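You operate a simulated robot arm through the tools that you are given. There is no shell and no other tool. Be economical: measure what you need, move in short steps, check, and stop when the job is done.

The job below is to be done with a simulated two-armed robot. You get a single attempt, and the scene is never put back.

JOB
Carry the capped idler with both arms and set it on the side bench top. Take the blue plastic piece on the top of the blue steel bin lid and put it away on the feed bench shelf. Put one of the small copper caps from the shelf under the picking table on top of the yellow tape cassette. Put the card labelled "brass" from the top of the picking table on the rate card and the card labelled "copper" on the grey worn tile. Take the blue plastic cap on the top of the picking table and put it away on the low shelf of the separator stand. Fetch the brass ring and set it on the top of the picking table. The order is free. Set down upright: card.

It is judged by the outcome, as a careful person would: the job done as asked, and still so three seconds after it is handed in. It fails if anything else is knocked over, pushed out of place, dropped, spilled or broken. A push-on lid holds only when it is set on centred and level and pressed home; a screw cap is set on level and turned clockwise until tight.

ROBOT AND FRAMES
Two 7-joint arms with two-finger parallel grippers on one trunk, on a base that drives. Base frame: it is fixed to the floor where the robot stands at the start and does not move with it; the origin is under the middle of the robot, x ahead of it, y to its left, z up. Units: mm, degrees, N and s.
The left shoulder is at the start at [70, 177, 1045], the right one opposite. Places, roughly: blue plastic cap (4x4x3 cm) [300, -3500, 900]; blue plastic piece (6x5x4 cm) [600, -5100, 500]; brass ring (5x5x2 cm) [100, -2800, 400]; capped idler (29x15x12 cm) [500, 100, 800]; card [250, -3250, 1000]; feed bench shelf [-3000, -8200, 300]; low shelf of the separator stand [-1100, 600, 300]; rate card [250, -2750, 750]; side bench top [600, 1700, 800]; small copper cap (3x3x2 cm) [100, -3800, 400]; top of the picking table [400, -3400, 900]; worn tile (9x9x2 cm) [100, -2900, 900]; yellow tape cassette (7x7x12 cm) [500, -4200, 900]. Payload 3.43 kg a hand.
Tool frame (each hand has its own): the origin (TCP) lies between the finger pads and is the grasp point; the fingertips stand 30 mm ahead of it; z points along the fingers, y is the line along which they close. The gripper opens to 94 mm. The fingers are 28 mm wide and 10 mm thick; the gripper's body (50 by 96 mm) begins 55 mm behind the TCP.
Orientation is that of the tool frame in the base frame, as [roll, pitch, yaw] about the fixed x, y, z axes, in that order (R = Rz(yaw) Ry(pitch) Rx(roll)). With the fingers straight down and closing along the base's y, the tool's x points along the base's -x, its y along +y and its z along -z.

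CONTROLS
- The arms move only by the tool apply_moves. It takes "left_steps", "right_steps" or both (then of equal length, played together; a hand with none holds still); each is text: rows parted by semicolons, each of 7 numbers parted by spaces: the shift along the tool's x, y, z in cm, then the turn, a rotation vector about the tool's x, y, z in degrees, then the finger opening in cm, from 0 to 9.4. In form: x y z ax ay az jaw; .... A call has 1 to 12 rows; each row shifts and turns the commanded pose from where the row before left it, along the tool's axes as they then stand. Rows are played at 5 a second. More than 50 mm and 8.6 degrees between two rows, or a gripper value outside its range, and nothing of the call is played. Where a pose cannot be reached the arm comes as near as it can. A force on the tool above 40 N (or 10 N above the force at the start of the call, whichever is more), or a blocked arm, ends the call early, and 0.2 s more pass. The fingers move at their own pace (about 153 mm/s each) and stop on an object; they squeeze with about 35 N. The grip force told is the motor's: it shows also when the fingers shut on nothing. Time passes only in rows, and 0.2 s behind the last, so rows that do not move let the fingers close. It gives the time, the measured TCP pose, the force on the tool (base axes), the opening and the grip force at its end, in the units of the frame above (readings bear some noise), with the torque about the TCP (base axes, N m) and any sound that the robot's microphone picked up.
- Cameras (640 x 400 px; columns grow to the right, rows downward): "scene" is now at [134, 7.3, 1374]; the picture's right is [0.11, -0.99, 0.00], its down [-0.59, -0.07, -0.80] and it looks along [0.80, 0.09, -0.60] (base axes); focal length 252 px, centre (320, 200). "left" rides on the left gripper at [76, -14, -102] in its tool frame; the picture's right is [0.18, 0.98, 0.00], its down [-0.75, 0.14, -0.64] and it looks along [-0.63, 0.12, 0.77] (tool axes); focal length 243 px, centre (320, 200). "right" rides on the right gripper at [76, 14, -102] in its tool frame; the picture's right is [-0.18, 0.98, 0.00], its down [-0.75, -0.14, -0.64] and it looks along [-0.63, -0.12, 0.77] (tool axes); focal length 243 px, centre (320, 200). There is no depth. A picture from a camera that has moved, and an enlarged one, comes with that camera's place and axes in the base frame and with its lens. The place of the scene camera against the robot may be out by one fixed shift of up to 18 mm in any direction.
- capture(camera): a new picture of that camera. No time passes.
- slide_trunk(by): slides the trunk up (or, below 0, down) by that many mm; the arms and the scene camera ride with it, the base frame stays. It gives what a move gives, with no picture.
- drive_base(legs): drives the robot by 1 to 6 legs, each [ahead, turn to the left] in mm and degrees, along the robot's own axes; the way and the turn of a leg run together, so that a leg with both is an arc; at most 1500 mm and 180 degrees a leg. The arms and the cameras ride along, it lands a little off, and it stops where it bumps. It gives what a move gives.
- aim_head(pan, tilt): turns the head with the scene camera to pan (to the left, within 86 degrees either way) and tilt (down, from -29 to 69), counted from straight ahead of the robot. It gives what a move gives.
- zoom(camera, box): a new picture of the part [left, top, right, bottom] of that camera's present view, enlarged. No time passes.
- job_done(): hands the job in; it is judged then, once.

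Go step by step. Nothing tells you exact positions but the pictures and the camera data: compare them with the known pose of the tool, close in by small moves and look again before you grip or let go. The budget is 196 turns and 192 pictures, counting those below and the enlarged ones. Unless the task says otherwise, let go and move clear before handing in.

The tools are called as name(argument=value, ...) on one line, values as JSON. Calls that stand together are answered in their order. apply_moves: Moves the arms, as the interface text tells. Its arguments: {"type":"object","properties":{"left_steps":{"type":"string"},"right_steps":{"type":"string"}},"required":[]} The other tools are called the same way: slide_trunk (by) slides the trunk up or down; drive_base (legs) drives the base; aim_head (pan, tilt) turns the head that bears the scene camera; capture (camera) takes a picture; zoom (camera, box) takes an enlarged picture of a part of a camera's view; job_done () hands the job in.

At the start:

```text
clock: 0.0
left_eef_pos: [488.2, 324.8, 1155.1]
left_tcp_rot: [180.0, 0.0, 180.0]
left_wrist_force: [-0.6, 0.0, 0.1]
left_moment: [0.02, 0.01, 0.01]
left_width: 93.9
left_gripper_force: 0.1
right_eef_pos: [475.4, -117.8, 1120.7]
right_tcp_rot: [180.0, -0.1, 179.8]
right_wrist_force: [-0.2, 0.3, 0.4]
right_moment: [0.03, 0.02, -0.02]
right_width: 93.9
right_gripper_force: 0.0
trunk travel left (down, up): [-625.0, 215.0]
robot x, y, heading: [-1.3, -1.8, 0.4]
head pan, tilt: [6.6, 36.8]
```

scene: 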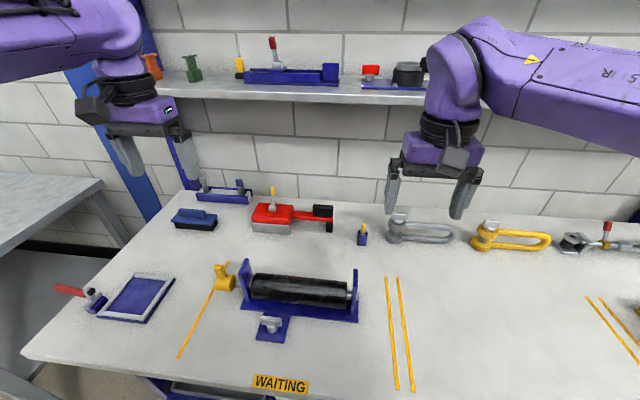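
right: 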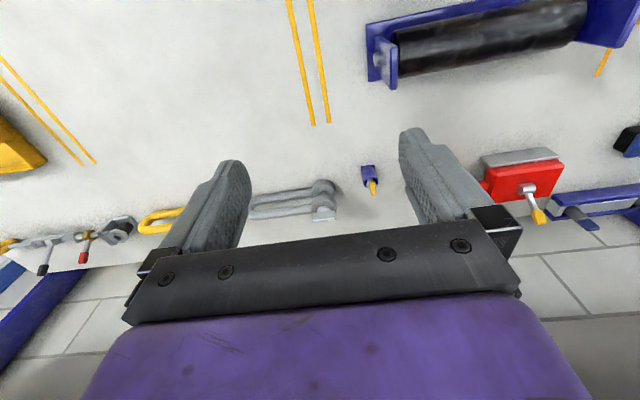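
left: 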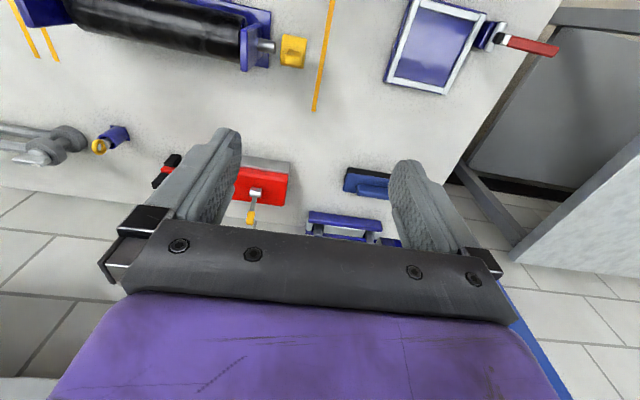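

I see the idler: a black roller between two blue end plates on a blue base, with a yellow cap at one end. I'll zoom in on it first and look around.

zoom(camera="scene", box=[180, 220, 420, 370])

aim_head(pan=70, tilt=25)

capture(camera="scene")

aim_head(pan=-80, tilt=20)

capture(camera="scene")

```text
2.67 times, centred on (300, 295) of scene
camera zoom: at [134.0, 7.3, 1374.0], right [0.11, -0.99, 0.0], down [-0.59, -0.07, -0.8], along [0.8, 0.09, -0.6], focal length 672 px, centre (373, -53)
```

zoom: 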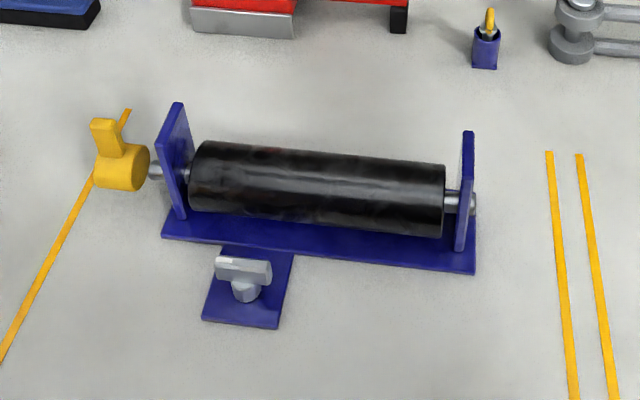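

```text
clock: 1.3
left_eef_pos: [489.5, 324.4, 1154.3]
left_tcp_rot: [179.9, 0.0, 179.9]
left_wrist_force: [0.7, 0.0, -0.3]
left_moment: [0.01, -0.02, -0.01]
left_width: 93.9
left_gripper_force: 0.0
right_eef_pos: [475.3, -118.3, 1121.5]
right_tcp_rot: [-179.9, 0.1, 179.9]
right_wrist_force: [-0.6, 0.8, -0.4]
right_moment: [0.0, -0.03, 0.03]
right_width: 93.9
right_gripper_force: 0.0
trunk travel left (down, up): [-625.0, 215.0]
robot x, y, heading: [-0.8, 3.0, -0.1]
head pan, tilt: [70.0, 25.0]
```

```text
187 pictures are left
camera scene: at [79.1, 83.9, 1392.4], right [0.94, -0.34, 0.0], down [-0.14, -0.4, -0.91], along [0.31, 0.85, -0.42], focal length 252 px, centre (320, 200)
```

scene: 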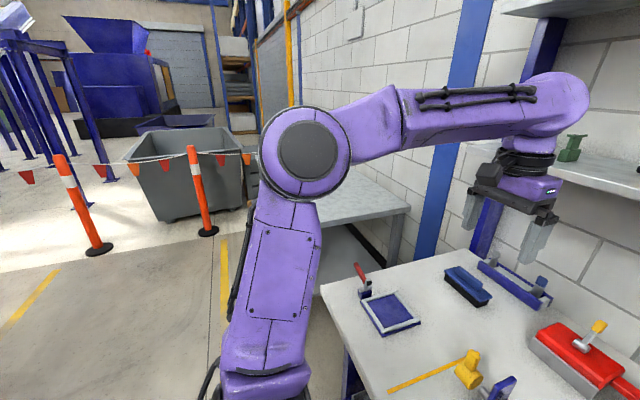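

```text
clock: 3.7
left_eef_pos: [488.0, 325.0, 1154.0]
left_tcp_rot: [-180.0, 0.0, 180.0]
left_wrist_force: [0.0, -0.3, -1.0]
left_moment: [-0.01, -0.02, -0.02]
left_width: 93.9
left_gripper_force: 0.1
right_eef_pos: [474.9, -118.0, 1119.9]
right_tcp_rot: [-180.0, 0.0, 179.9]
right_wrist_force: [0.5, -0.5, 0.5]
right_moment: [0.0, 0.01, 0.01]
right_width: 94.1
right_gripper_force: 0.2
trunk travel left (down, up): [-625.0, 215.0]
robot x, y, heading: [2.4, -0.2, -0.0]
head pan, tilt: [-80.0, 20.0]
```

```text
186 pictures are left
camera scene: at [63.7, -94.3, 1400.5], right [-0.98, -0.17, 0.0], down [-0.06, 0.34, -0.94], along [0.16, -0.93, -0.34], focal length 252 px, centre (320, 200)
```

scene: 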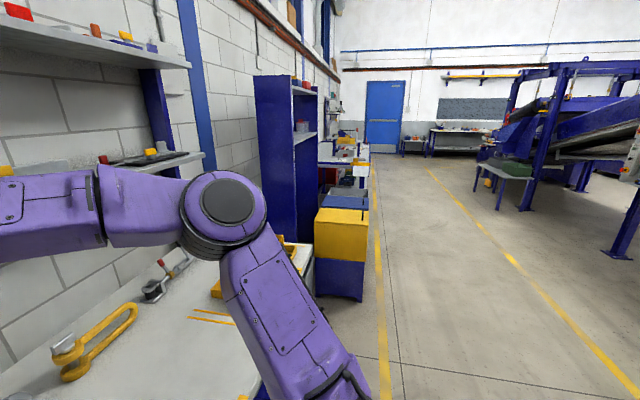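

I need closer looks at the idler, so I'll lower the left hand somewhat and view it from the wrist camera.

apply_moves(left_steps="1.7 -1.9 3.9 0 0 0 9.4;1.7 -1.9 3.9 0 0 0 9.4;1.7 -1.9 3.9 0 0 0 9.4;1.7 -1.9 3.9 0 0 0 9.4", right_steps="1.5 -1.5 3.0 0 0 0 9.4;1.5 -1.5 3.0 0 0 0 9.4;1.5 -1.5 3.0 0 0 0 9.4;1.5 -1.5 3.0 0 0 0 9.4")

capture(camera="left")

capture(camera="right")

aim_head(pan=0, tilt=50)

capture(camera="scene")

```text
clock: 4.7
left_eef_pos: [420.0, 248.9, 996.8]
left_tcp_rot: [179.9, 0.0, 180.0]
left_wrist_force: [0.5, -0.7, 0.4]
left_moment: [0.01, 0.02, -0.03]
left_width: 94.0
left_gripper_force: 0.0
right_eef_pos: [414.3, -179.7, 1001.1]
right_tcp_rot: [179.9, 0.0, 179.9]
right_wrist_force: [-0.4, -0.5, 0.0]
right_moment: [0.03, 0.0, 0.0]
right_width: 94.1
right_gripper_force: 0.0
trunk travel left (down, up): [-625.0, 215.0]
robot x, y, heading: [-0.0, 1.1, -0.1]
head pan, tilt: [-80.0, 20.0]
```

```text
185 pictures are left
camera left: at [343.5, 233.8, 1099.3], right [-0.18, 0.98, 0.0], down [0.75, 0.14, 0.64], along [0.63, 0.12, -0.77], focal length 243 px, centre (320, 200)
```

left: 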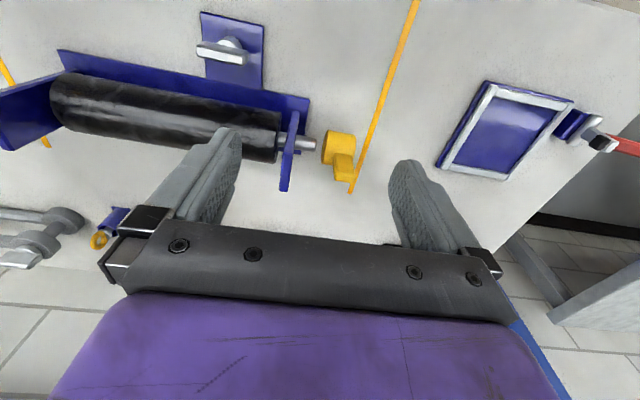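

```text
184 pictures are left
camera right: at [337.4, -165.6, 1103.6], right [0.19, 0.98, 0.0], down [0.75, -0.14, 0.64], along [0.63, -0.12, -0.77], focal length 243 px, centre (320, 200)
```

right: 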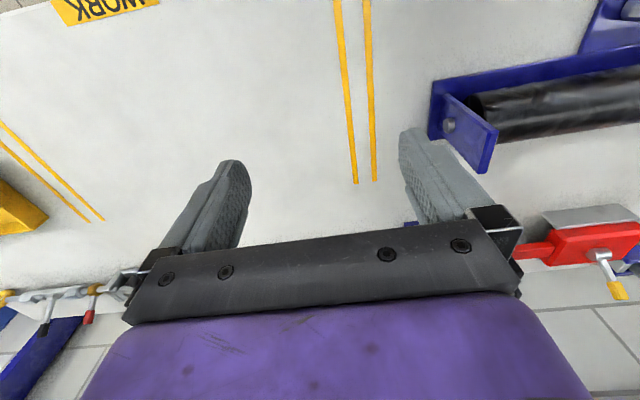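

```text
clock: 6.2
left_eef_pos: [421.7, 250.3, 996.3]
left_tcp_rot: [179.9, 0.0, -180.0]
left_wrist_force: [0.6, -0.1, 0.3]
left_moment: [0.0, -0.01, 0.01]
left_width: 93.9
left_gripper_force: 0.1
right_eef_pos: [414.5, -178.7, 1003.0]
right_tcp_rot: [179.9, 0.0, 179.9]
right_wrist_force: [0.0, -0.6, -0.3]
right_moment: [0.01, 0.01, -0.02]
right_width: 93.7
right_gripper_force: 0.0
trunk travel left (down, up): [-625.0, 215.0]
robot x, y, heading: [-2.1, -2.9, 0.1]
head pan, tilt: [0.0, 50.0]
```

```text
183 pictures are left
camera scene: at [124.5, -2.9, 1355.0], right [0.0, -1.0, 0.0], down [-0.77, 0.0, -0.64], along [0.64, 0.0, -0.77], focal length 252 px, centre (320, 200)
```

scene: 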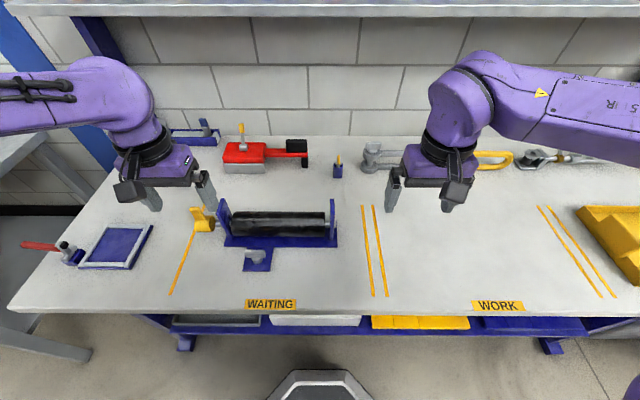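

I'll enlarge the yellow cap by the shaft and the right end plate.

zoom(camera="left", box=[260, 90, 420, 190])

zoom(camera="scene", box=[170, 180, 360, 300])

zoom(camera="left", box=[0, 0, 320, 200])

```text
4.00 times, centred on (340, 140) of left
camera zoom: at [344.0, 235.7, 1099.4], right [-0.18, 0.98, 0.0], down [0.75, 0.14, 0.64], along [0.63, 0.12, -0.77], focal length 970 px, centre (240, 440)
```

zoom: 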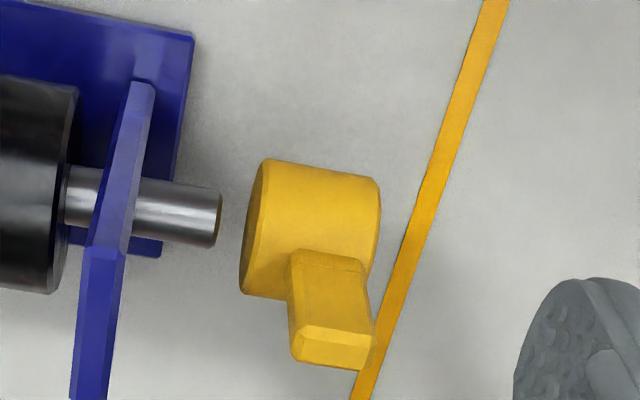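

```text
3.33 times, centred on (265, 240) of scene
camera zoom: at [124.5, -2.9, 1355.0], right [0.0, -1.0, 0.0], down [-0.77, 0.0, -0.64], along [0.64, 0.0, -0.77], focal length 840 px, centre (503, 67)
```

zoom: 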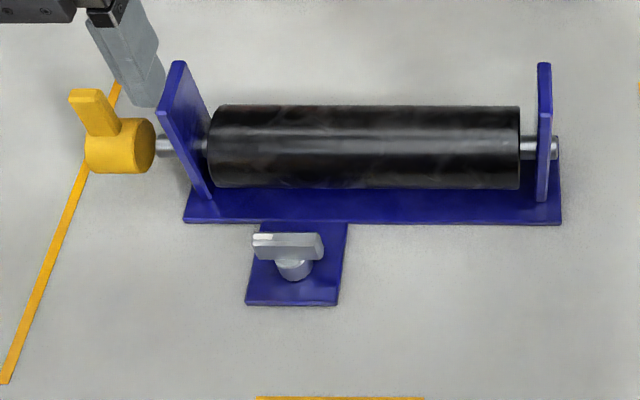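

```text
2.00 times, centred on (160, 100) of left
camera zoom: at [344.0, 235.7, 1099.4], right [-0.18, 0.98, 0.0], down [0.75, 0.14, 0.64], along [0.63, 0.12, -0.77], focal length 485 px, centre (640, 400)
```

zoom: 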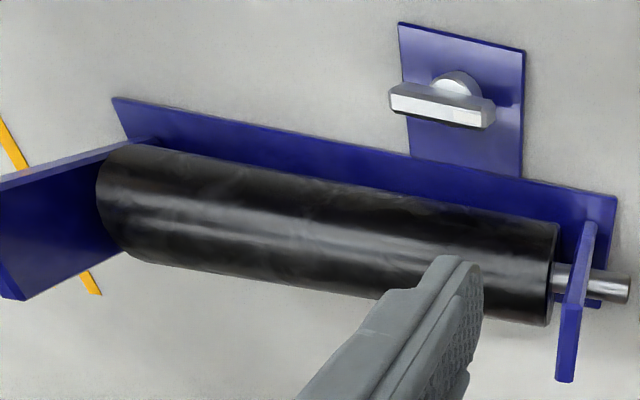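

The yellow cap looks coaxial with the shaft but with a gap, so I need a low side look to see what holds it up.

apply_moves(left_steps="0.5 1.5 2.2 0 0 0 9.4;0.5 1.5 2.2 0 0 0 9.4;0.5 1.5 2.2 0 0 0 9.4;0.5 1.5 2.2 0 0 0 9.4;0 0 0 0 -8 0 9.4;0 0 0 0 -8 0 9.4;0 0 0 0 -8 0 9.4;0 0 0 0 -8 0 9.4")

capture(camera="left")

```text
clock: 8.0
left_eef_pos: [414.4, 313.6, 911.6]
left_tcp_rot: [179.9, 32.0, -180.0]
left_wrist_force: [-0.3, 0.4, -0.8]
left_moment: [0.01, 0.01, -0.02]
left_width: 94.2
left_gripper_force: 0.1
left hand out of reach, approached as far as the arm can: row 8
right_eef_pos: [414.4, -177.6, 1001.6]
right_tcp_rot: [180.0, 0.0, 179.8]
right_wrist_force: [-1.0, 0.5, 0.0]
right_moment: [0.03, -0.03, -0.01]
right_width: 94.0
right_gripper_force: 0.0
trunk travel left (down, up): [-625.0, 215.0]
robot x, y, heading: [1.0, -0.5, -0.0]
head pan, tilt: [0.0, 50.0]
```

```text
179 pictures are left
camera left: at [294.3, 299.3, 958.8], right [-0.16, 0.98, -0.1], down [0.3, 0.14, 0.94], along [0.94, 0.12, -0.31], focal length 243 px, centre (320, 200)
```

left: 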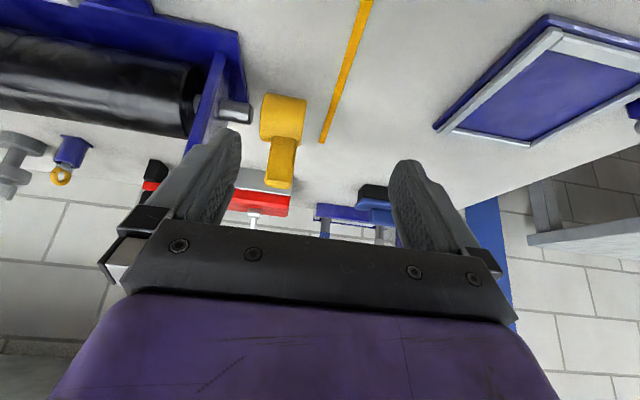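

The cap hangs in line with the shaft with nothing under it, so it must be fixed to the idler; I take it as part of the piece and leave it untouched. The end plates stand at about y=228 and y=-31, x 459–506, top z≈895, so I'll bring both hands above them with the fingers partly shut.

apply_moves(left_steps="0 0 0 0 8 0 4;0 0 0 0 8 0 4;0 0 0 0 8 0 4;0 0 0 0 8 0 4;0 0 -3.5 0 0 0 4;0 0 -3.5 0 0 0 4;-2.2 -2.9 0 0 0 0 4;-2.3 -2.9 0 0 0 0 4;-2.3 -2.8 0 0 0 0 4", right_steps="0 0 0 0 0 0 4;0 0 0 0 0 0 4;0 0 0 0 0 0 4;-1.4 3 0 0 0 0 4;-1.4 3 0 0 0 0 4;-1.4 3 0 0 0 0 4;-1.3 3 0 0 0 0 4;-1.3 2.7 0 0 0 0 4;0 0 2 0 0 0 4")

capture(camera="left")

capture(camera="right")

capture(camera="scene")

```text
clock: 10.0
left_eef_pos: [481.7, 224.3, 980.1]
left_tcp_rot: [179.9, 0.0, -180.0]
left_wrist_force: [0.6, -0.4, 0.4]
left_moment: [0.02, -0.01, -0.03]
left_width: 40.1
left_gripper_force: 0.0
right_eef_pos: [484.4, -33.9, 979.4]
right_tcp_rot: [179.7, 0.0, 179.9]
right_wrist_force: [0.2, -0.6, -0.1]
right_moment: [0.01, -0.02, 0.02]
right_width: 39.7
right_gripper_force: 0.1
trunk travel left (down, up): [-625.0, 215.0]
robot x, y, heading: [-1.4, -0.8, -0.1]
head pan, tilt: [0.0, 50.0]
```

```text
178 pictures are left
camera left: at [405.6, 209.2, 1083.5], right [-0.18, 0.98, 0.0], down [0.75, 0.14, 0.64], along [0.63, 0.12, -0.77], focal length 243 px, centre (320, 200)
```

left: 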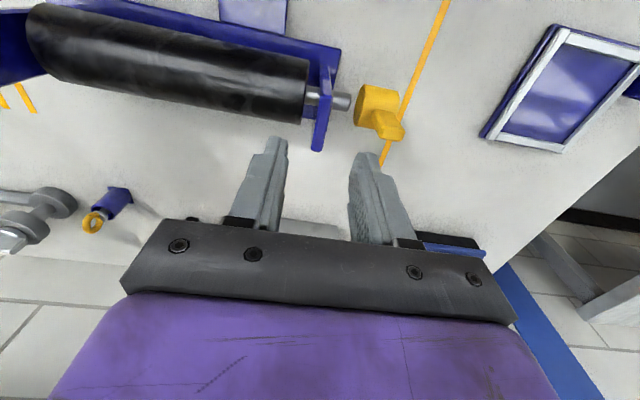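

```text
177 pictures are left
camera right: at [408.4, -20.2, 1083.0], right [0.19, 0.98, 0.0], down [0.75, -0.14, 0.64], along [0.63, -0.12, -0.77], focal length 243 px, centre (320, 200)
```

right: 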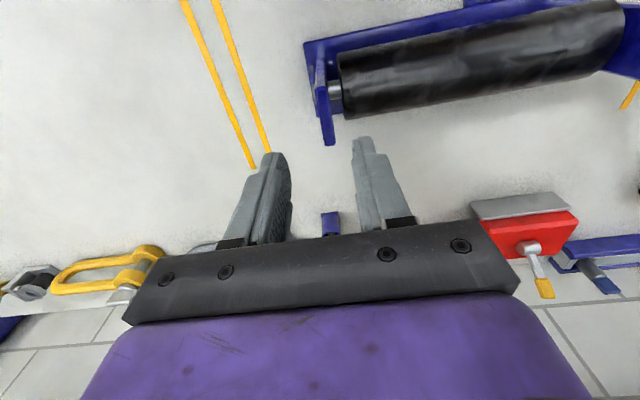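

```text
176 pictures are left
camera scene: at [126.1, -5.7, 1354.7], right [0.0, -1.0, 0.0], down [-0.77, 0.0, -0.64], along [0.64, 0.0, -0.77], focal length 252 px, centre (320, 200)
```

scene: 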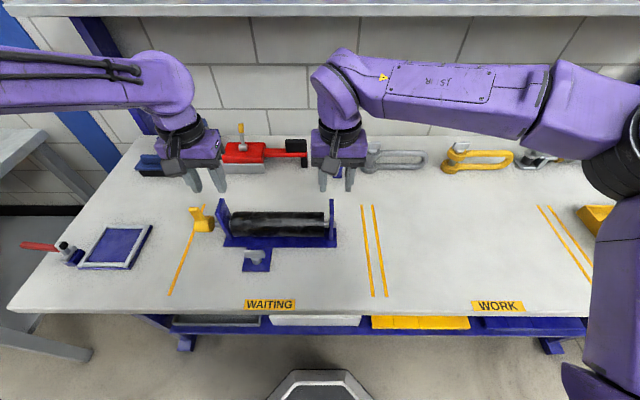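

Both hands sit within a few millimetres above the plates (y≈226 and −31). I'll go down so the fingers straddle the plate tops.

apply_moves(left_steps="0 0.2 3 0 0 0 4;0 0 3 0 0 0 4;0 0 2.6 0 0 0 4;0 0 0 0 0 0 4", right_steps="0.2 0.3 3 0 0 0 4;0 0 3 0 0 0 4;0 0 2.5 0 0 0 4;0 0 0 0 0 0 4")

capture(camera="left")

capture(camera="right")

zoom(camera="scene", box=[180, 140, 372, 260])

```text
clock: 11.0
left_eef_pos: [483.3, 227.9, 896.6]
left_tcp_rot: [-180.0, 0.0, -180.0]
left_wrist_force: [-0.8, 0.0, 0.8]
left_moment: [0.02, -0.04, -0.01]
left_width: 40.0
left_gripper_force: 0.0
right_eef_pos: [480.7, -30.2, 896.5]
right_tcp_rot: [-179.9, 0.1, 180.0]
right_wrist_force: [-0.6, 1.1, 0.6]
right_moment: [0.01, 0.02, 0.01]
right_width: 39.9
right_gripper_force: 0.1
trunk travel left (down, up): [-625.0, 215.0]
robot x, y, heading: [-1.6, 2.3, -0.0]
head pan, tilt: [0.0, 50.0]
```

```text
175 pictures are left
camera left: at [405.5, 214.5, 999.0], right [-0.18, 0.98, 0.0], down [0.75, 0.14, 0.64], along [0.63, 0.12, -0.77], focal length 243 px, centre (320, 200)
```

left: 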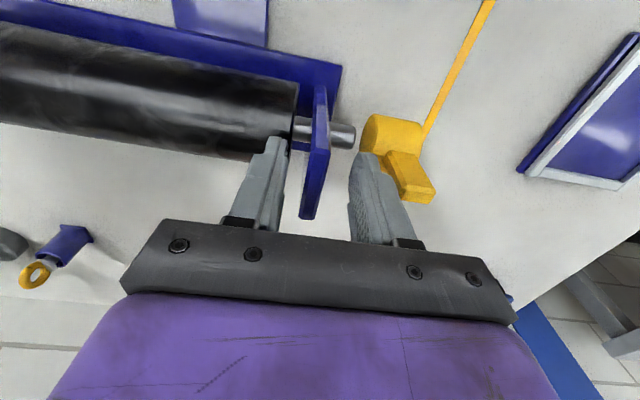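

```text
174 pictures are left
camera right: at [403.5, -14.8, 999.0], right [0.19, 0.98, 0.0], down [0.75, -0.14, 0.64], along [0.63, -0.12, -0.77], focal length 243 px, centre (320, 200)
```

right: 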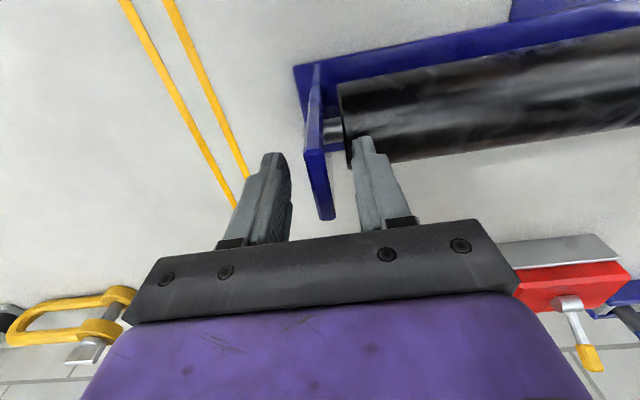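

```text
3.33 times, centred on (276, 200) of scene
camera zoom: at [124.0, -2.8, 1355.0], right [0.0, -1.0, 0.0], down [-0.77, 0.0, -0.64], along [0.64, 0.0, -0.77], focal length 840 px, centre (467, 200)
```

zoom: 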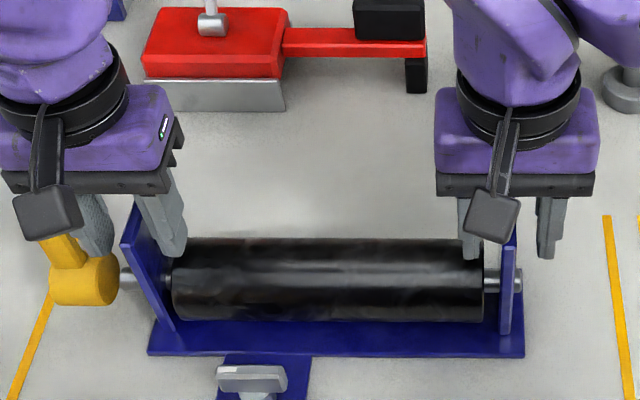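

Fingers straddle both plates. Lowering 3 mm more and closing together.

apply_moves(left_steps="0 0 0.3 0 0 0 4;0 0 0 0 0 0 1.5;0 0 0 0 0 0 0;0 0 0 0 0 0 0;0 0 0 0 0 0 0", right_steps="0 0 0.3 0 0 0 4;0 0 0 0 0 0 1.5;0 0 0 0 0 0 0;0 0 0 0 0 0 0;0 0 0 0 0 0 0")

apply_moves(left_steps="0 0 -1 0 0 0 0;0 0 -1 0 0 0 0;0 0 0 0 0 0 0", right_steps="0 0 -1 0 0 0 0;0 0 -1 0 0 0 0;0 0 0 0 0 0 0")

capture(camera="scene")

capture(camera="left")

```text
clock: 12.3
left_eef_pos: [483.0, 226.5, 893.7]
left_tcp_rot: [-179.7, -0.1, 179.8]
left_wrist_force: [-1.9, -2.4, 0.5]
left_moment: [0.02, -0.31, -0.18]
left_width: 14.3
left_gripper_force: 35.0
right_eef_pos: [481.2, -26.7, 893.5]
right_tcp_rot: [179.8, 0.2, -180.0]
right_wrist_force: [2.4, 2.9, 1.0]
right_moment: [-0.06, 0.27, -0.49]
right_width: 14.3
right_gripper_force: 35.1
trunk travel left (down, up): [-625.0, 215.0]
robot x, y, heading: [2.3, 2.5, 0.1]
head pan, tilt: [0.0, 50.0]
stopped in row 5 (right hand): the force on the tool passed its limit (the readings are from after the stop); the commanded pose is now the measured one
```

```text
clock: 13.1
left_eef_pos: [483.7, 227.6, 913.8]
left_tcp_rot: [-179.7, -0.1, 179.9]
left_wrist_force: [-2.8, -14.5, -2.9]
left_moment: [0.06, -0.17, -0.18]
left_width: 14.3
left_gripper_force: 35.0
right_eef_pos: [481.5, -26.7, 913.1]
right_tcp_rot: [179.8, 0.0, -179.7]
right_wrist_force: [2.8, 14.1, -2.9]
right_moment: [-0.07, 0.12, -0.53]
right_width: 14.5
right_gripper_force: 34.3
trunk travel left (down, up): [-625.0, 215.0]
robot x, y, heading: [2.6, -0.4, -0.0]
head pan, tilt: [0.0, 50.0]
```

```text
172 pictures are left
camera scene: at [125.7, -2.3, 1354.8], right [0.0, -1.0, 0.0], down [-0.77, 0.0, -0.64], along [0.64, 0.0, -0.77], focal length 252 px, centre (320, 200)
```

scene: 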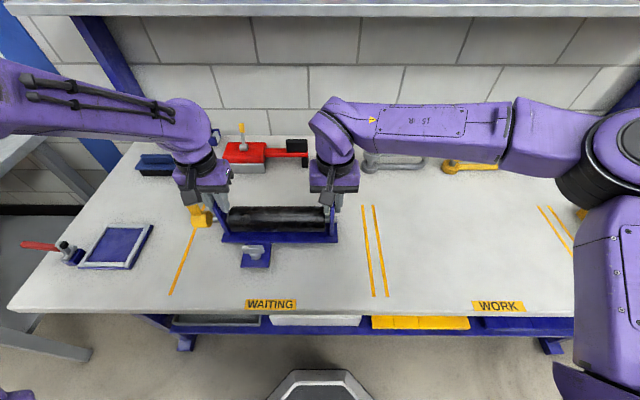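

```text
171 pictures are left
camera left: at [406.4, 213.3, 1015.7], right [-0.18, 0.98, 0.0], down [0.75, 0.14, 0.64], along [0.63, 0.11, -0.77], focal length 243 px, centre (320, 200)
```

left: 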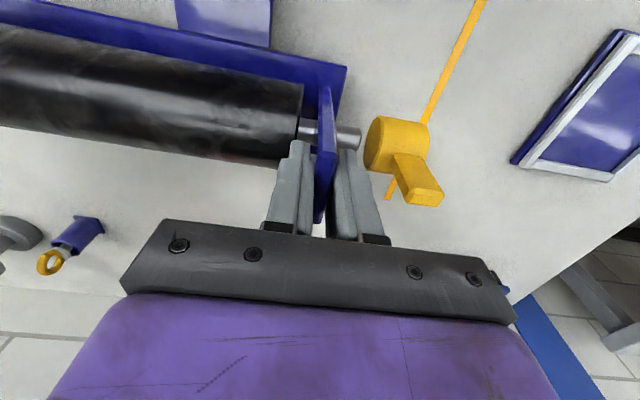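

The idler came up with its cap. I'll ease the stretch between the hands by a millimetre each and lift clear, then see where it hangs.

apply_moves(left_steps="0 -0.1 -2 0 0 0 0;0 0 -3 0 0 0 0;0 0 -3 0 0 0 0;0 0 0 0 0 0 0", right_steps="0 0.1 -2 0 0 0 0;0 0 -3 0 0 0 0;0 0 -3 0 0 0 0;0 0 0 0 0 0 0")

capture(camera="scene")

```text
clock: 14.1
left_eef_pos: [483.0, 228.2, 994.0]
left_tcp_rot: [-179.7, -0.1, 179.9]
left_wrist_force: [-2.4, -1.9, -3.7]
left_moment: [0.02, 0.31, -0.14]
left_width: 14.3
left_gripper_force: 35.4
right_eef_pos: [480.9, -26.7, 992.1]
right_tcp_rot: [179.9, 0.1, -179.9]
right_wrist_force: [2.6, 2.7, -3.7]
right_moment: [-0.01, -0.32, -0.38]
right_width: 14.0
right_gripper_force: 34.8
trunk travel left (down, up): [-625.0, 215.0]
robot x, y, heading: [-1.4, 1.7, -0.1]
head pan, tilt: [0.0, 50.0]
```

```text
170 pictures are left
camera scene: at [126.2, -2.3, 1354.7], right [0.0, -1.0, 0.0], down [-0.77, 0.0, -0.64], along [0.64, 0.0, -0.77], focal length 252 px, centre (320, 200)
```

scene: 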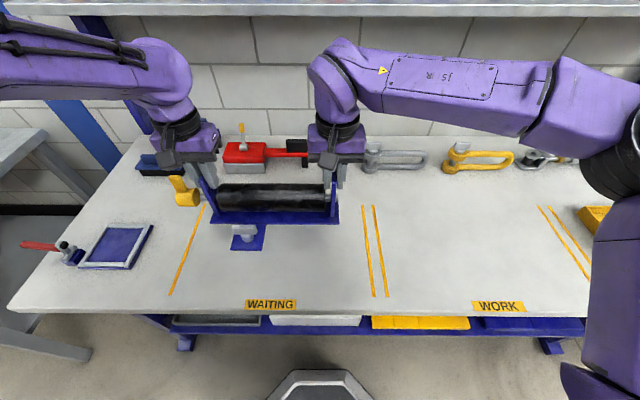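

It's held well. Before driving, I look left and half-back for obstacles.

aim_head(pan=86, tilt=30)

capture(camera="scene")

```text
clock: 15.7
left_eef_pos: [482.5, 227.2, 994.9]
left_tcp_rot: [-179.9, -0.1, 179.8]
left_wrist_force: [-2.2, 7.3, -4.2]
left_moment: [0.02, -0.06, -0.17]
left_width: 14.3
left_gripper_force: 35.1
right_eef_pos: [480.9, -28.0, 992.9]
right_tcp_rot: [179.9, 0.0, -180.0]
right_wrist_force: [1.8, -6.3, -2.8]
right_moment: [-0.05, 0.04, -0.37]
right_width: 14.4
right_gripper_force: 34.7
trunk travel left (down, up): [-625.0, 215.0]
robot x, y, heading: [-4.6, 0.2, -0.2]
head pan, tilt: [85.9, 30.0]
```

```text
169 pictures are left
camera scene: at [54.8, 87.8, 1384.4], right [1.0, -0.07, 0.0], down [-0.04, -0.5, -0.87], along [0.06, 0.86, -0.5], focal length 252 px, centre (320, 200)
```

scene: 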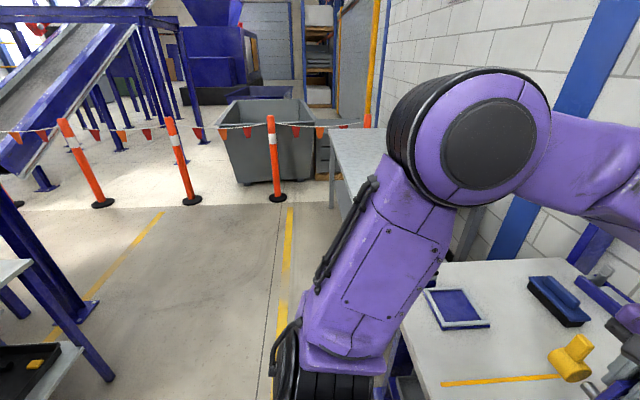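

The aisle is bounded by the stand at x<−915 and my bench at x>291; the side bench's front edge is at about x=338, y 1075–2420, with the barrier at y≈2600. I'll raise the trunk, back out 350, turn left and look ahead.

slide_trunk(by=100)

drive_base(legs=[[-350, 0], [0, 90]])

aim_head(pan=-25, tilt=30)

capture(camera="scene")

```text
clock: 17.0
left_eef_pos: [482.4, 227.5, 1094.4]
left_tcp_rot: [-179.7, 0.0, 179.9]
left_wrist_force: [-0.9, 12.5, -3.2]
left_moment: [-0.01, -0.12, -0.13]
left_width: 14.3
left_gripper_force: 34.6
right_eef_pos: [481.0, -26.3, 1092.2]
right_tcp_rot: [179.8, 0.1, -180.0]
right_wrist_force: [2.2, -11.3, -3.3]
right_moment: [0.05, 0.08, -0.34]
right_width: 14.5
right_gripper_force: 34.7
trunk travel left (down, up): [-725.0, 115.0]
robot x, y, heading: [0.0, 0.8, 0.3]
head pan, tilt: [85.9, 30.0]
```

```text
clock: 23.2
left_eef_pos: [-589.5, 481.1, 1093.6]
left_tcp_rot: [-179.8, 0.1, -89.0]
left_wrist_force: [-21.8, -1.1, -4.1]
left_moment: [0.07, -0.02, -0.15]
left_width: 14.1
left_gripper_force: 35.2
right_eef_pos: [-337.1, 481.9, 1093.1]
right_tcp_rot: [179.8, 0.0, -88.9]
right_wrist_force: [21.6, 1.6, -3.4]
right_moment: [-0.05, 0.03, -0.32]
right_width: 14.3
right_gripper_force: 34.9
trunk travel left (down, up): [-725.0, 115.0]
robot x, y, heading: [-352.3, 0.4, 91.2]
head pan, tilt: [85.9, 30.0]
```

```text
clock: 25.1
left_eef_pos: [-591.1, 478.7, 1093.2]
left_tcp_rot: [-179.9, 0.0, -89.1]
left_wrist_force: [0.9, -1.5, -4.1]
left_moment: [-0.06, 0.03, -0.12]
left_width: 14.4
left_gripper_force: 35.2
right_eef_pos: [-336.6, 483.0, 1091.8]
right_tcp_rot: [179.8, 0.2, -88.8]
right_wrist_force: [1.2, 1.5, -3.0]
right_moment: [0.06, -0.03, -0.31]
right_width: 14.4
right_gripper_force: 35.0
trunk travel left (down, up): [-725.0, 115.0]
robot x, y, heading: [-351.2, 2.2, 91.0]
head pan, tilt: [-25.0, 30.0]
```

```text
168 pictures are left
camera scene: at [-321.9, 132.3, 1484.4], right [0.91, -0.41, 0.0], down [-0.2, -0.46, -0.87], along [0.35, 0.79, -0.5], focal length 252 px, centre (320, 200)
```

scene: 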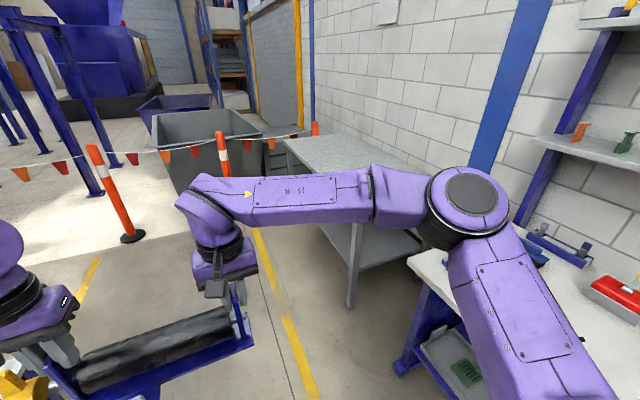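

The side bench top looks bare. Driving 1500 along the aisle, then turning to face it.

drive_base(legs=[[1480, 0], [0, -91]])

aim_head(pan=0, tilt=40)

capture(camera="scene")

```text
clock: 36.4
left_eef_pos: [89.9, 1709.7, 1092.4]
left_tcp_rot: [-179.8, 0.0, 179.8]
left_wrist_force: [-2.1, 4.0, -3.1]
left_moment: [0.03, 0.04, -0.17]
left_width: 14.7
left_gripper_force: 34.7
right_eef_pos: [87.7, 1454.9, 1093.3]
right_tcp_rot: [179.7, 0.0, 180.0]
right_wrist_force: [1.5, -3.8, -2.3]
right_moment: [0.01, -0.07, -0.28]
right_width: 14.7
right_gripper_force: 35.2
trunk travel left (down, up): [-725.0, 115.0]
robot x, y, heading: [-392.6, 1483.3, 0.1]
head pan, tilt: [-25.0, 30.0]
```

```text
clock: 37.2
left_eef_pos: [91.1, 1708.0, 1093.6]
left_tcp_rot: [-179.8, 0.0, 179.8]
left_wrist_force: [-0.7, -1.1, -3.5]
left_moment: [0.06, -0.13, -0.06]
left_width: 14.4
left_gripper_force: 34.9
right_eef_pos: [87.3, 1455.2, 1093.2]
right_tcp_rot: [179.8, 0.1, 180.0]
right_wrist_force: [1.7, 0.6, -3.0]
right_moment: [0.01, 0.08, -0.29]
right_width: 14.3
right_gripper_force: 34.3
trunk travel left (down, up): [-725.0, 115.0]
robot x, y, heading: [-393.2, 1480.1, 0.0]
head pan, tilt: [0.0, 40.0]
```

```text
167 pictures are left
camera scene: at [-259.3, 1479.7, 1469.0], right [0.0, -1.0, 0.0], down [-0.64, 0.0, -0.77], along [0.77, 0.0, -0.64], focal length 252 px, centre (320, 200)
```

scene: 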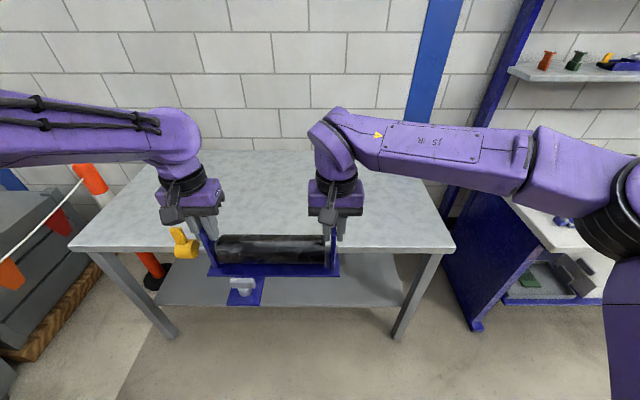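

The bench top is bare, its front edge at roughly x=330, height about 750. I'll drive in 440 so the idler is over it.

drive_base(legs=[[440, 0]])

aim_head(pan=0, tilt=50)

capture(camera="scene")

capture(camera="left")

```text
clock: 39.9
left_eef_pos: [523.8, 1716.6, 1093.0]
left_tcp_rot: [-179.8, 0.0, -179.5]
left_wrist_force: [-1.1, -0.2, -4.4]
left_moment: [0.07, 0.02, -0.07]
left_width: 14.2
left_gripper_force: 34.7
right_eef_pos: [525.9, 1464.2, 1093.0]
right_tcp_rot: [179.8, 0.1, -179.2]
right_wrist_force: [1.8, 1.3, -3.1]
right_moment: [0.01, -0.05, -0.33]
right_width: 14.2
right_gripper_force: 34.9
trunk travel left (down, up): [-725.0, 115.0]
robot x, y, heading: [46.1, 1484.9, 0.7]
head pan, tilt: [0.0, 40.0]
```

```text
clock: 40.6
left_eef_pos: [525.8, 1716.7, 1092.6]
left_tcp_rot: [-179.7, -0.1, -179.4]
left_wrist_force: [-2.3, -0.8, -3.4]
left_moment: [0.01, -0.16, -0.09]
left_width: 14.1
left_gripper_force: 35.0
right_eef_pos: [527.0, 1463.0, 1091.7]
right_tcp_rot: [179.8, 0.2, -179.1]
right_wrist_force: [1.5, 1.7, -2.5]
right_moment: [-0.03, 0.14, -0.28]
right_width: 14.2
right_gripper_force: 35.0
trunk travel left (down, up): [-725.0, 115.0]
robot x, y, heading: [45.9, 1485.4, 0.7]
head pan, tilt: [0.0, 50.0]
```

```text
166 pictures are left
camera scene: at [171.8, 1484.0, 1454.8], right [0.01, -1.0, 0.0], down [-0.77, -0.01, -0.64], along [0.64, 0.01, -0.77], focal length 252 px, centre (320, 200)
```

scene: 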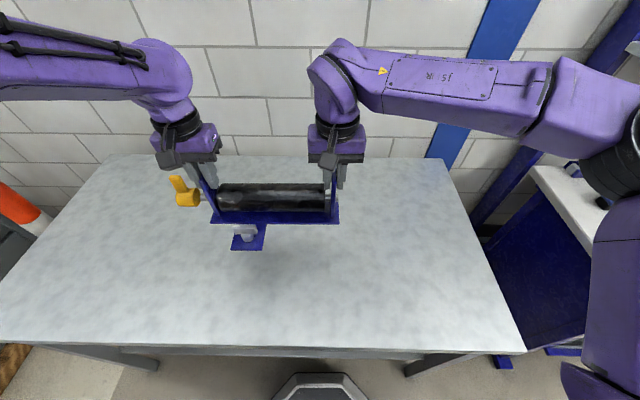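

```text
165 pictures are left
camera left: at [449.4, 1702.9, 1196.3], right [-0.19, 0.98, 0.0], down [0.75, 0.15, 0.64], along [0.63, 0.12, -0.77], focal length 243 px, centre (320, 200)
```

left: 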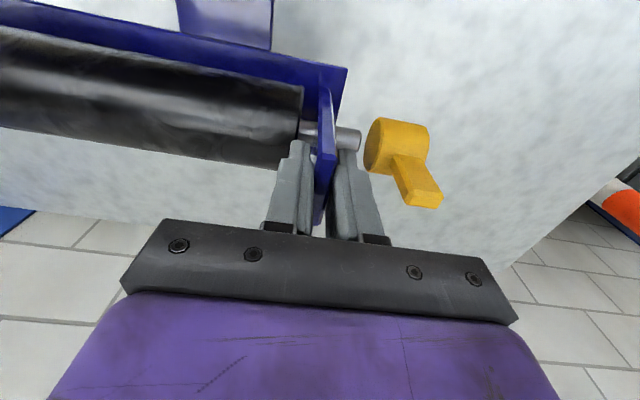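

The idler is over the middle of the bare bench. Lowering the trunk 120 and then looking from the right hand to judge the remaining gap.

slide_trunk(by=-120)

capture(camera="scene")

capture(camera="right")

```text
clock: 42.1
left_eef_pos: [524.2, 1717.2, 974.2]
left_tcp_rot: [-179.7, 0.1, -179.4]
left_wrist_force: [-1.5, -0.9, -3.7]
left_moment: [0.01, 0.12, -0.11]
left_width: 14.4
left_gripper_force: 34.9
right_eef_pos: [527.6, 1463.4, 973.8]
right_tcp_rot: [179.8, 0.2, -179.2]
right_wrist_force: [0.9, 1.0, -1.4]
right_moment: [0.0, -0.14, -0.29]
right_width: 14.3
right_gripper_force: 35.1
trunk travel left (down, up): [-605.0, 235.0]
robot x, y, heading: [48.2, 1485.1, 0.7]
head pan, tilt: [0.0, 50.0]
```

```text
164 pictures are left
camera scene: at [170.9, 1483.9, 1334.9], right [0.01, -1.0, 0.0], down [-0.77, -0.01, -0.64], along [0.64, 0.01, -0.77], focal length 252 px, centre (320, 200)
```

scene: 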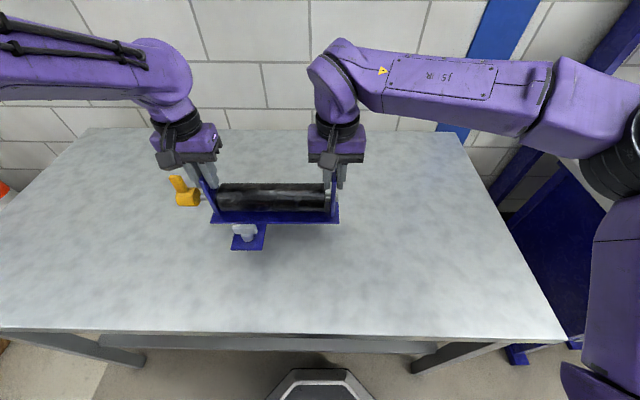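

```text
163 pictures are left
camera right: at [449.8, 1476.7, 1075.8], right [0.17, 0.99, 0.0], down [0.75, -0.13, 0.64], along [0.63, -0.11, -0.77], focal length 243 px, centre (320, 200)
```

right: 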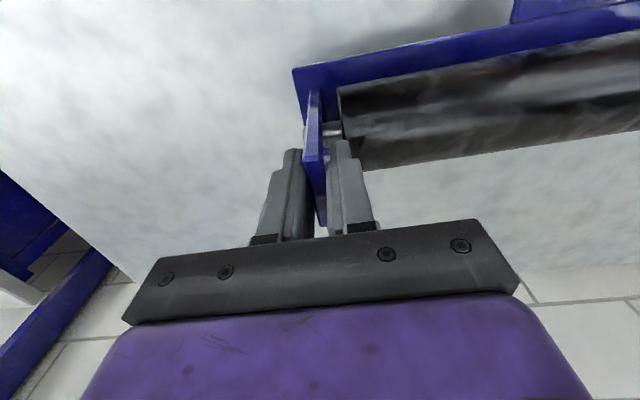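

The corner of the bench by two heights gives a top at about z≈800; the idler's underside is at about 860. Lowering in small steps and watching the force.

apply_moves(left_steps="0 0 1 0 0 0 0;0 0 1 0 0 0 0;0 0 1 0 0 0 0;0 0 0.5 0 0 0 0;0 0 0.5 0 0 0 0", right_steps="0 0 1 0 0 0 0;0 0 1 0 0 0 0;0 0 1 0 0 0 0;0 0 0.5 0 0 0 0;0 0 0.5 0 0 0 0")

apply_moves(left_steps="0 0 0.4 0 0 0 0;0 0 0.4 0 0 0 0;0 0 0 0 0 0 0", right_steps="0 0 0.4 0 0 0 0;0 0 0.4 0 0 0 0;0 0 0 0 0 0 0")

zoom(camera="scene", box=[150, 140, 390, 290])

```text
clock: 43.3
left_eef_pos: [525.2, 1718.0, 933.9]
left_tcp_rot: [-179.9, -0.1, -179.3]
left_wrist_force: [-2.2, -2.4, -3.9]
left_moment: [-0.02, 0.2, -0.12]
left_width: 14.5
left_gripper_force: 35.2
right_eef_pos: [526.6, 1464.0, 931.8]
right_tcp_rot: [179.9, 0.0, -179.2]
right_wrist_force: [2.3, 1.7, -2.4]
right_moment: [-0.04, -0.25, -0.39]
right_width: 14.3
right_gripper_force: 34.7
trunk travel left (down, up): [-605.0, 235.0]
robot x, y, heading: [46.6, 1482.0, 0.7]
head pan, tilt: [0.0, 50.0]
```

```text
clock: 44.1
left_eef_pos: [524.6, 1717.1, 925.5]
left_tcp_rot: [-179.7, 0.0, -179.4]
left_wrist_force: [-0.5, -5.1, -3.3]
left_moment: [0.06, 0.2, 0.05]
left_width: 14.3
left_gripper_force: 34.8
right_eef_pos: [526.2, 1463.7, 924.6]
right_tcp_rot: [179.7, 0.0, -179.2]
right_wrist_force: [0.6, 4.8, -2.6]
right_moment: [0.01, -0.24, -0.19]
right_width: 14.4
right_gripper_force: 34.7
trunk travel left (down, up): [-605.0, 235.0]
robot x, y, heading: [49.0, 1485.4, 0.6]
head pan, tilt: [0.0, 50.0]
```

```text
2.67 times, centred on (270, 215) of scene
camera zoom: at [171.0, 1484.0, 1334.9], right [0.01, -1.0, 0.0], down [-0.77, -0.01, -0.64], along [0.64, 0.01, -0.77], focal length 672 px, centre (453, 160)
```

zoom: 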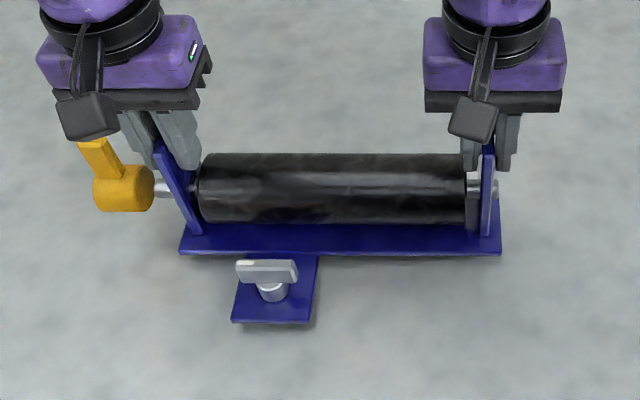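

The shadow is closing in; bottom at about 811. Going on in 4 mm steps.

apply_moves(left_steps="0 0 0.4 0 0 0 0;0 0 0.3 0 0 0 0;0 0 0 0 0 0 0", right_steps="0 0 0.4 0 0 0 0;0 0 0.3 0 0 0 0;0 0 0 0 0 0 0")

apply_moves(left_steps="0 0 0.3 0 0 0 0;0 0 0.3 0 0 0 0;0 0 0 0 0 0 0", right_steps="0 0 0.3 0 0 0 0;0 0 0.3 0 0 0 0;0 0 0 0 0 0 0")

zoom(camera="scene", box=[150, 140, 390, 290])

```text
clock: 44.9
left_eef_pos: [523.5, 1718.8, 918.3]
left_tcp_rot: [-179.9, 0.1, -179.4]
left_wrist_force: [-1.3, 7.9, -3.2]
left_moment: [0.02, -0.19, 0.0]
left_width: 14.0
left_gripper_force: 35.3
right_eef_pos: [527.3, 1464.3, 917.0]
right_tcp_rot: [179.8, 0.0, -179.3]
right_wrist_force: [-0.2, -6.9, -2.5]
right_moment: [0.05, 0.16, -0.1]
right_width: 14.4
right_gripper_force: 34.6
trunk travel left (down, up): [-605.0, 235.0]
robot x, y, heading: [48.1, 1486.4, 0.7]
head pan, tilt: [0.0, 50.0]
```

```text
clock: 45.7
left_eef_pos: [525.3, 1719.0, 913.9]
left_tcp_rot: [-179.9, -0.1, -179.3]
left_wrist_force: [1.3, 16.9, -0.7]
left_moment: [0.03, -0.5, 0.03]
left_width: 14.4
left_gripper_force: 35.2
right_eef_pos: [526.3, 1464.8, 913.0]
right_tcp_rot: [179.8, 0.2, -179.3]
right_wrist_force: [3.9, -13.0, 10.3]
right_moment: [-0.03, 0.89, -0.03]
right_width: 14.2
right_gripper_force: 35.4
trunk travel left (down, up): [-605.0, 235.0]
robot x, y, heading: [43.8, 1483.5, 0.8]
head pan, tilt: [0.0, 50.0]
```

```text
2.67 times, centred on (270, 215) of scene
camera zoom: at [170.2, 1484.4, 1335.2], right [0.01, -1.0, 0.0], down [-0.77, -0.01, -0.64], along [0.64, 0.01, -0.77], focal length 672 px, centre (453, 160)
```

zoom: 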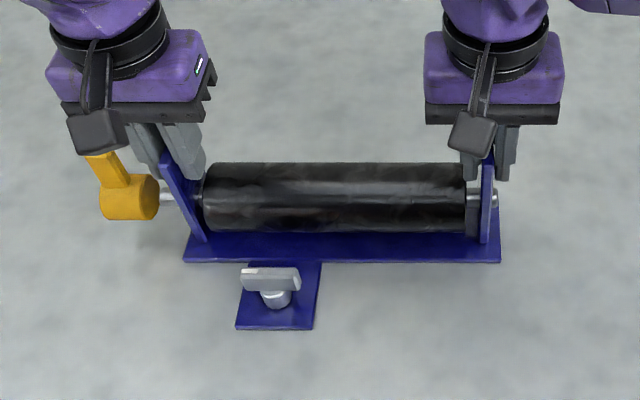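

It has touched down. I let the left side down 1 mm more, open both hands gently to 4 cm, and raise straight up.

apply_moves(left_steps="0 0 0.1 0 0 0 0;0 0 0 0 0 0 2;0 0 0 0 0 0 4;0 0 0 0 0 0 4", right_steps="0 0 0 0 0 0 0;0 0 0 0 0 0 2;0 0 0 0 0 0 4;0 0 0 0 0 0 4")

zoom(camera="left", box=[160, 0, 480, 200])

apply_moves(left_steps="0 0 -2 0 0 0 4;0 0 -3 0 0 0 4;0 0 -4 0 0 0 4;0 0 -4 0 0 0 4", right_steps="0 0 -2 0 0 0 4;0 0 -3 0 0 0 4;0 0 -4 0 0 0 4;0 0 -4 0 0 0 4")

capture(camera="scene")

```text
clock: 46.7
left_eef_pos: [525.3, 1717.0, 912.3]
left_tcp_rot: [-179.9, 0.0, -179.4]
left_wrist_force: [0.1, -1.0, -0.3]
left_moment: [0.0, 0.02, 0.0]
left_width: 40.1
left_gripper_force: 0.0
right_eef_pos: [526.3, 1464.7, 911.8]
right_tcp_rot: [179.9, 0.1, -179.2]
right_wrist_force: [-0.9, 0.2, 0.1]
right_moment: [-0.01, 0.01, 0.01]
right_width: 39.9
right_gripper_force: 0.0
trunk travel left (down, up): [-605.0, 235.0]
robot x, y, heading: [46.8, 1484.2, 0.8]
head pan, tilt: [0.0, 50.0]
```

```text
2.00 times, centred on (320, 100) of left
camera zoom: at [448.2, 1702.0, 1015.1], right [-0.19, 0.98, 0.0], down [0.75, 0.15, 0.64], along [0.63, 0.12, -0.77], focal length 485 px, centre (320, 400)
```

zoom: 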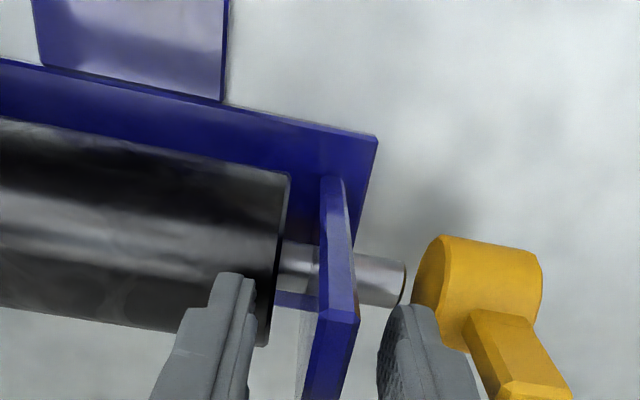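

```text
clock: 47.7
left_eef_pos: [523.9, 1718.4, 1042.5]
left_tcp_rot: [-179.8, 0.0, -179.4]
left_wrist_force: [-0.5, -0.3, -0.2]
left_moment: [-0.03, -0.01, 0.01]
left_width: 39.8
left_gripper_force: 0.0
right_eef_pos: [525.7, 1464.1, 1043.8]
right_tcp_rot: [179.8, 0.1, -179.0]
right_wrist_force: [-0.9, -0.1, 0.4]
right_moment: [-0.06, 0.0, -0.01]
right_width: 40.1
right_gripper_force: 0.0
trunk travel left (down, up): [-605.0, 235.0]
robot x, y, heading: [47.0, 1488.6, 0.5]
head pan, tilt: [0.0, 50.0]
```

```text
159 pictures are left
camera scene: at [168.9, 1483.8, 1335.0], right [0.01, -1.0, 0.0], down [-0.77, -0.01, -0.64], along [0.64, 0.01, -0.77], focal length 252 px, centre (320, 200)
```

scene: 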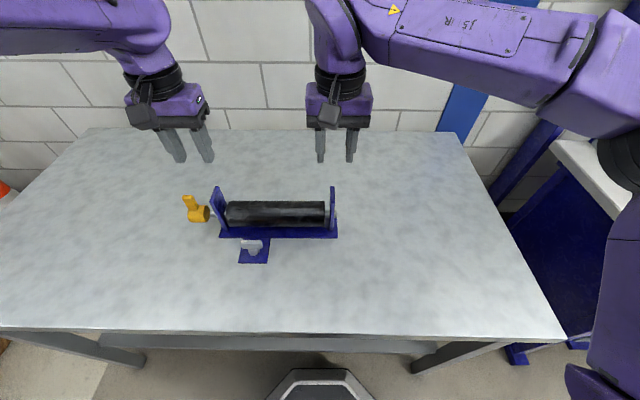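

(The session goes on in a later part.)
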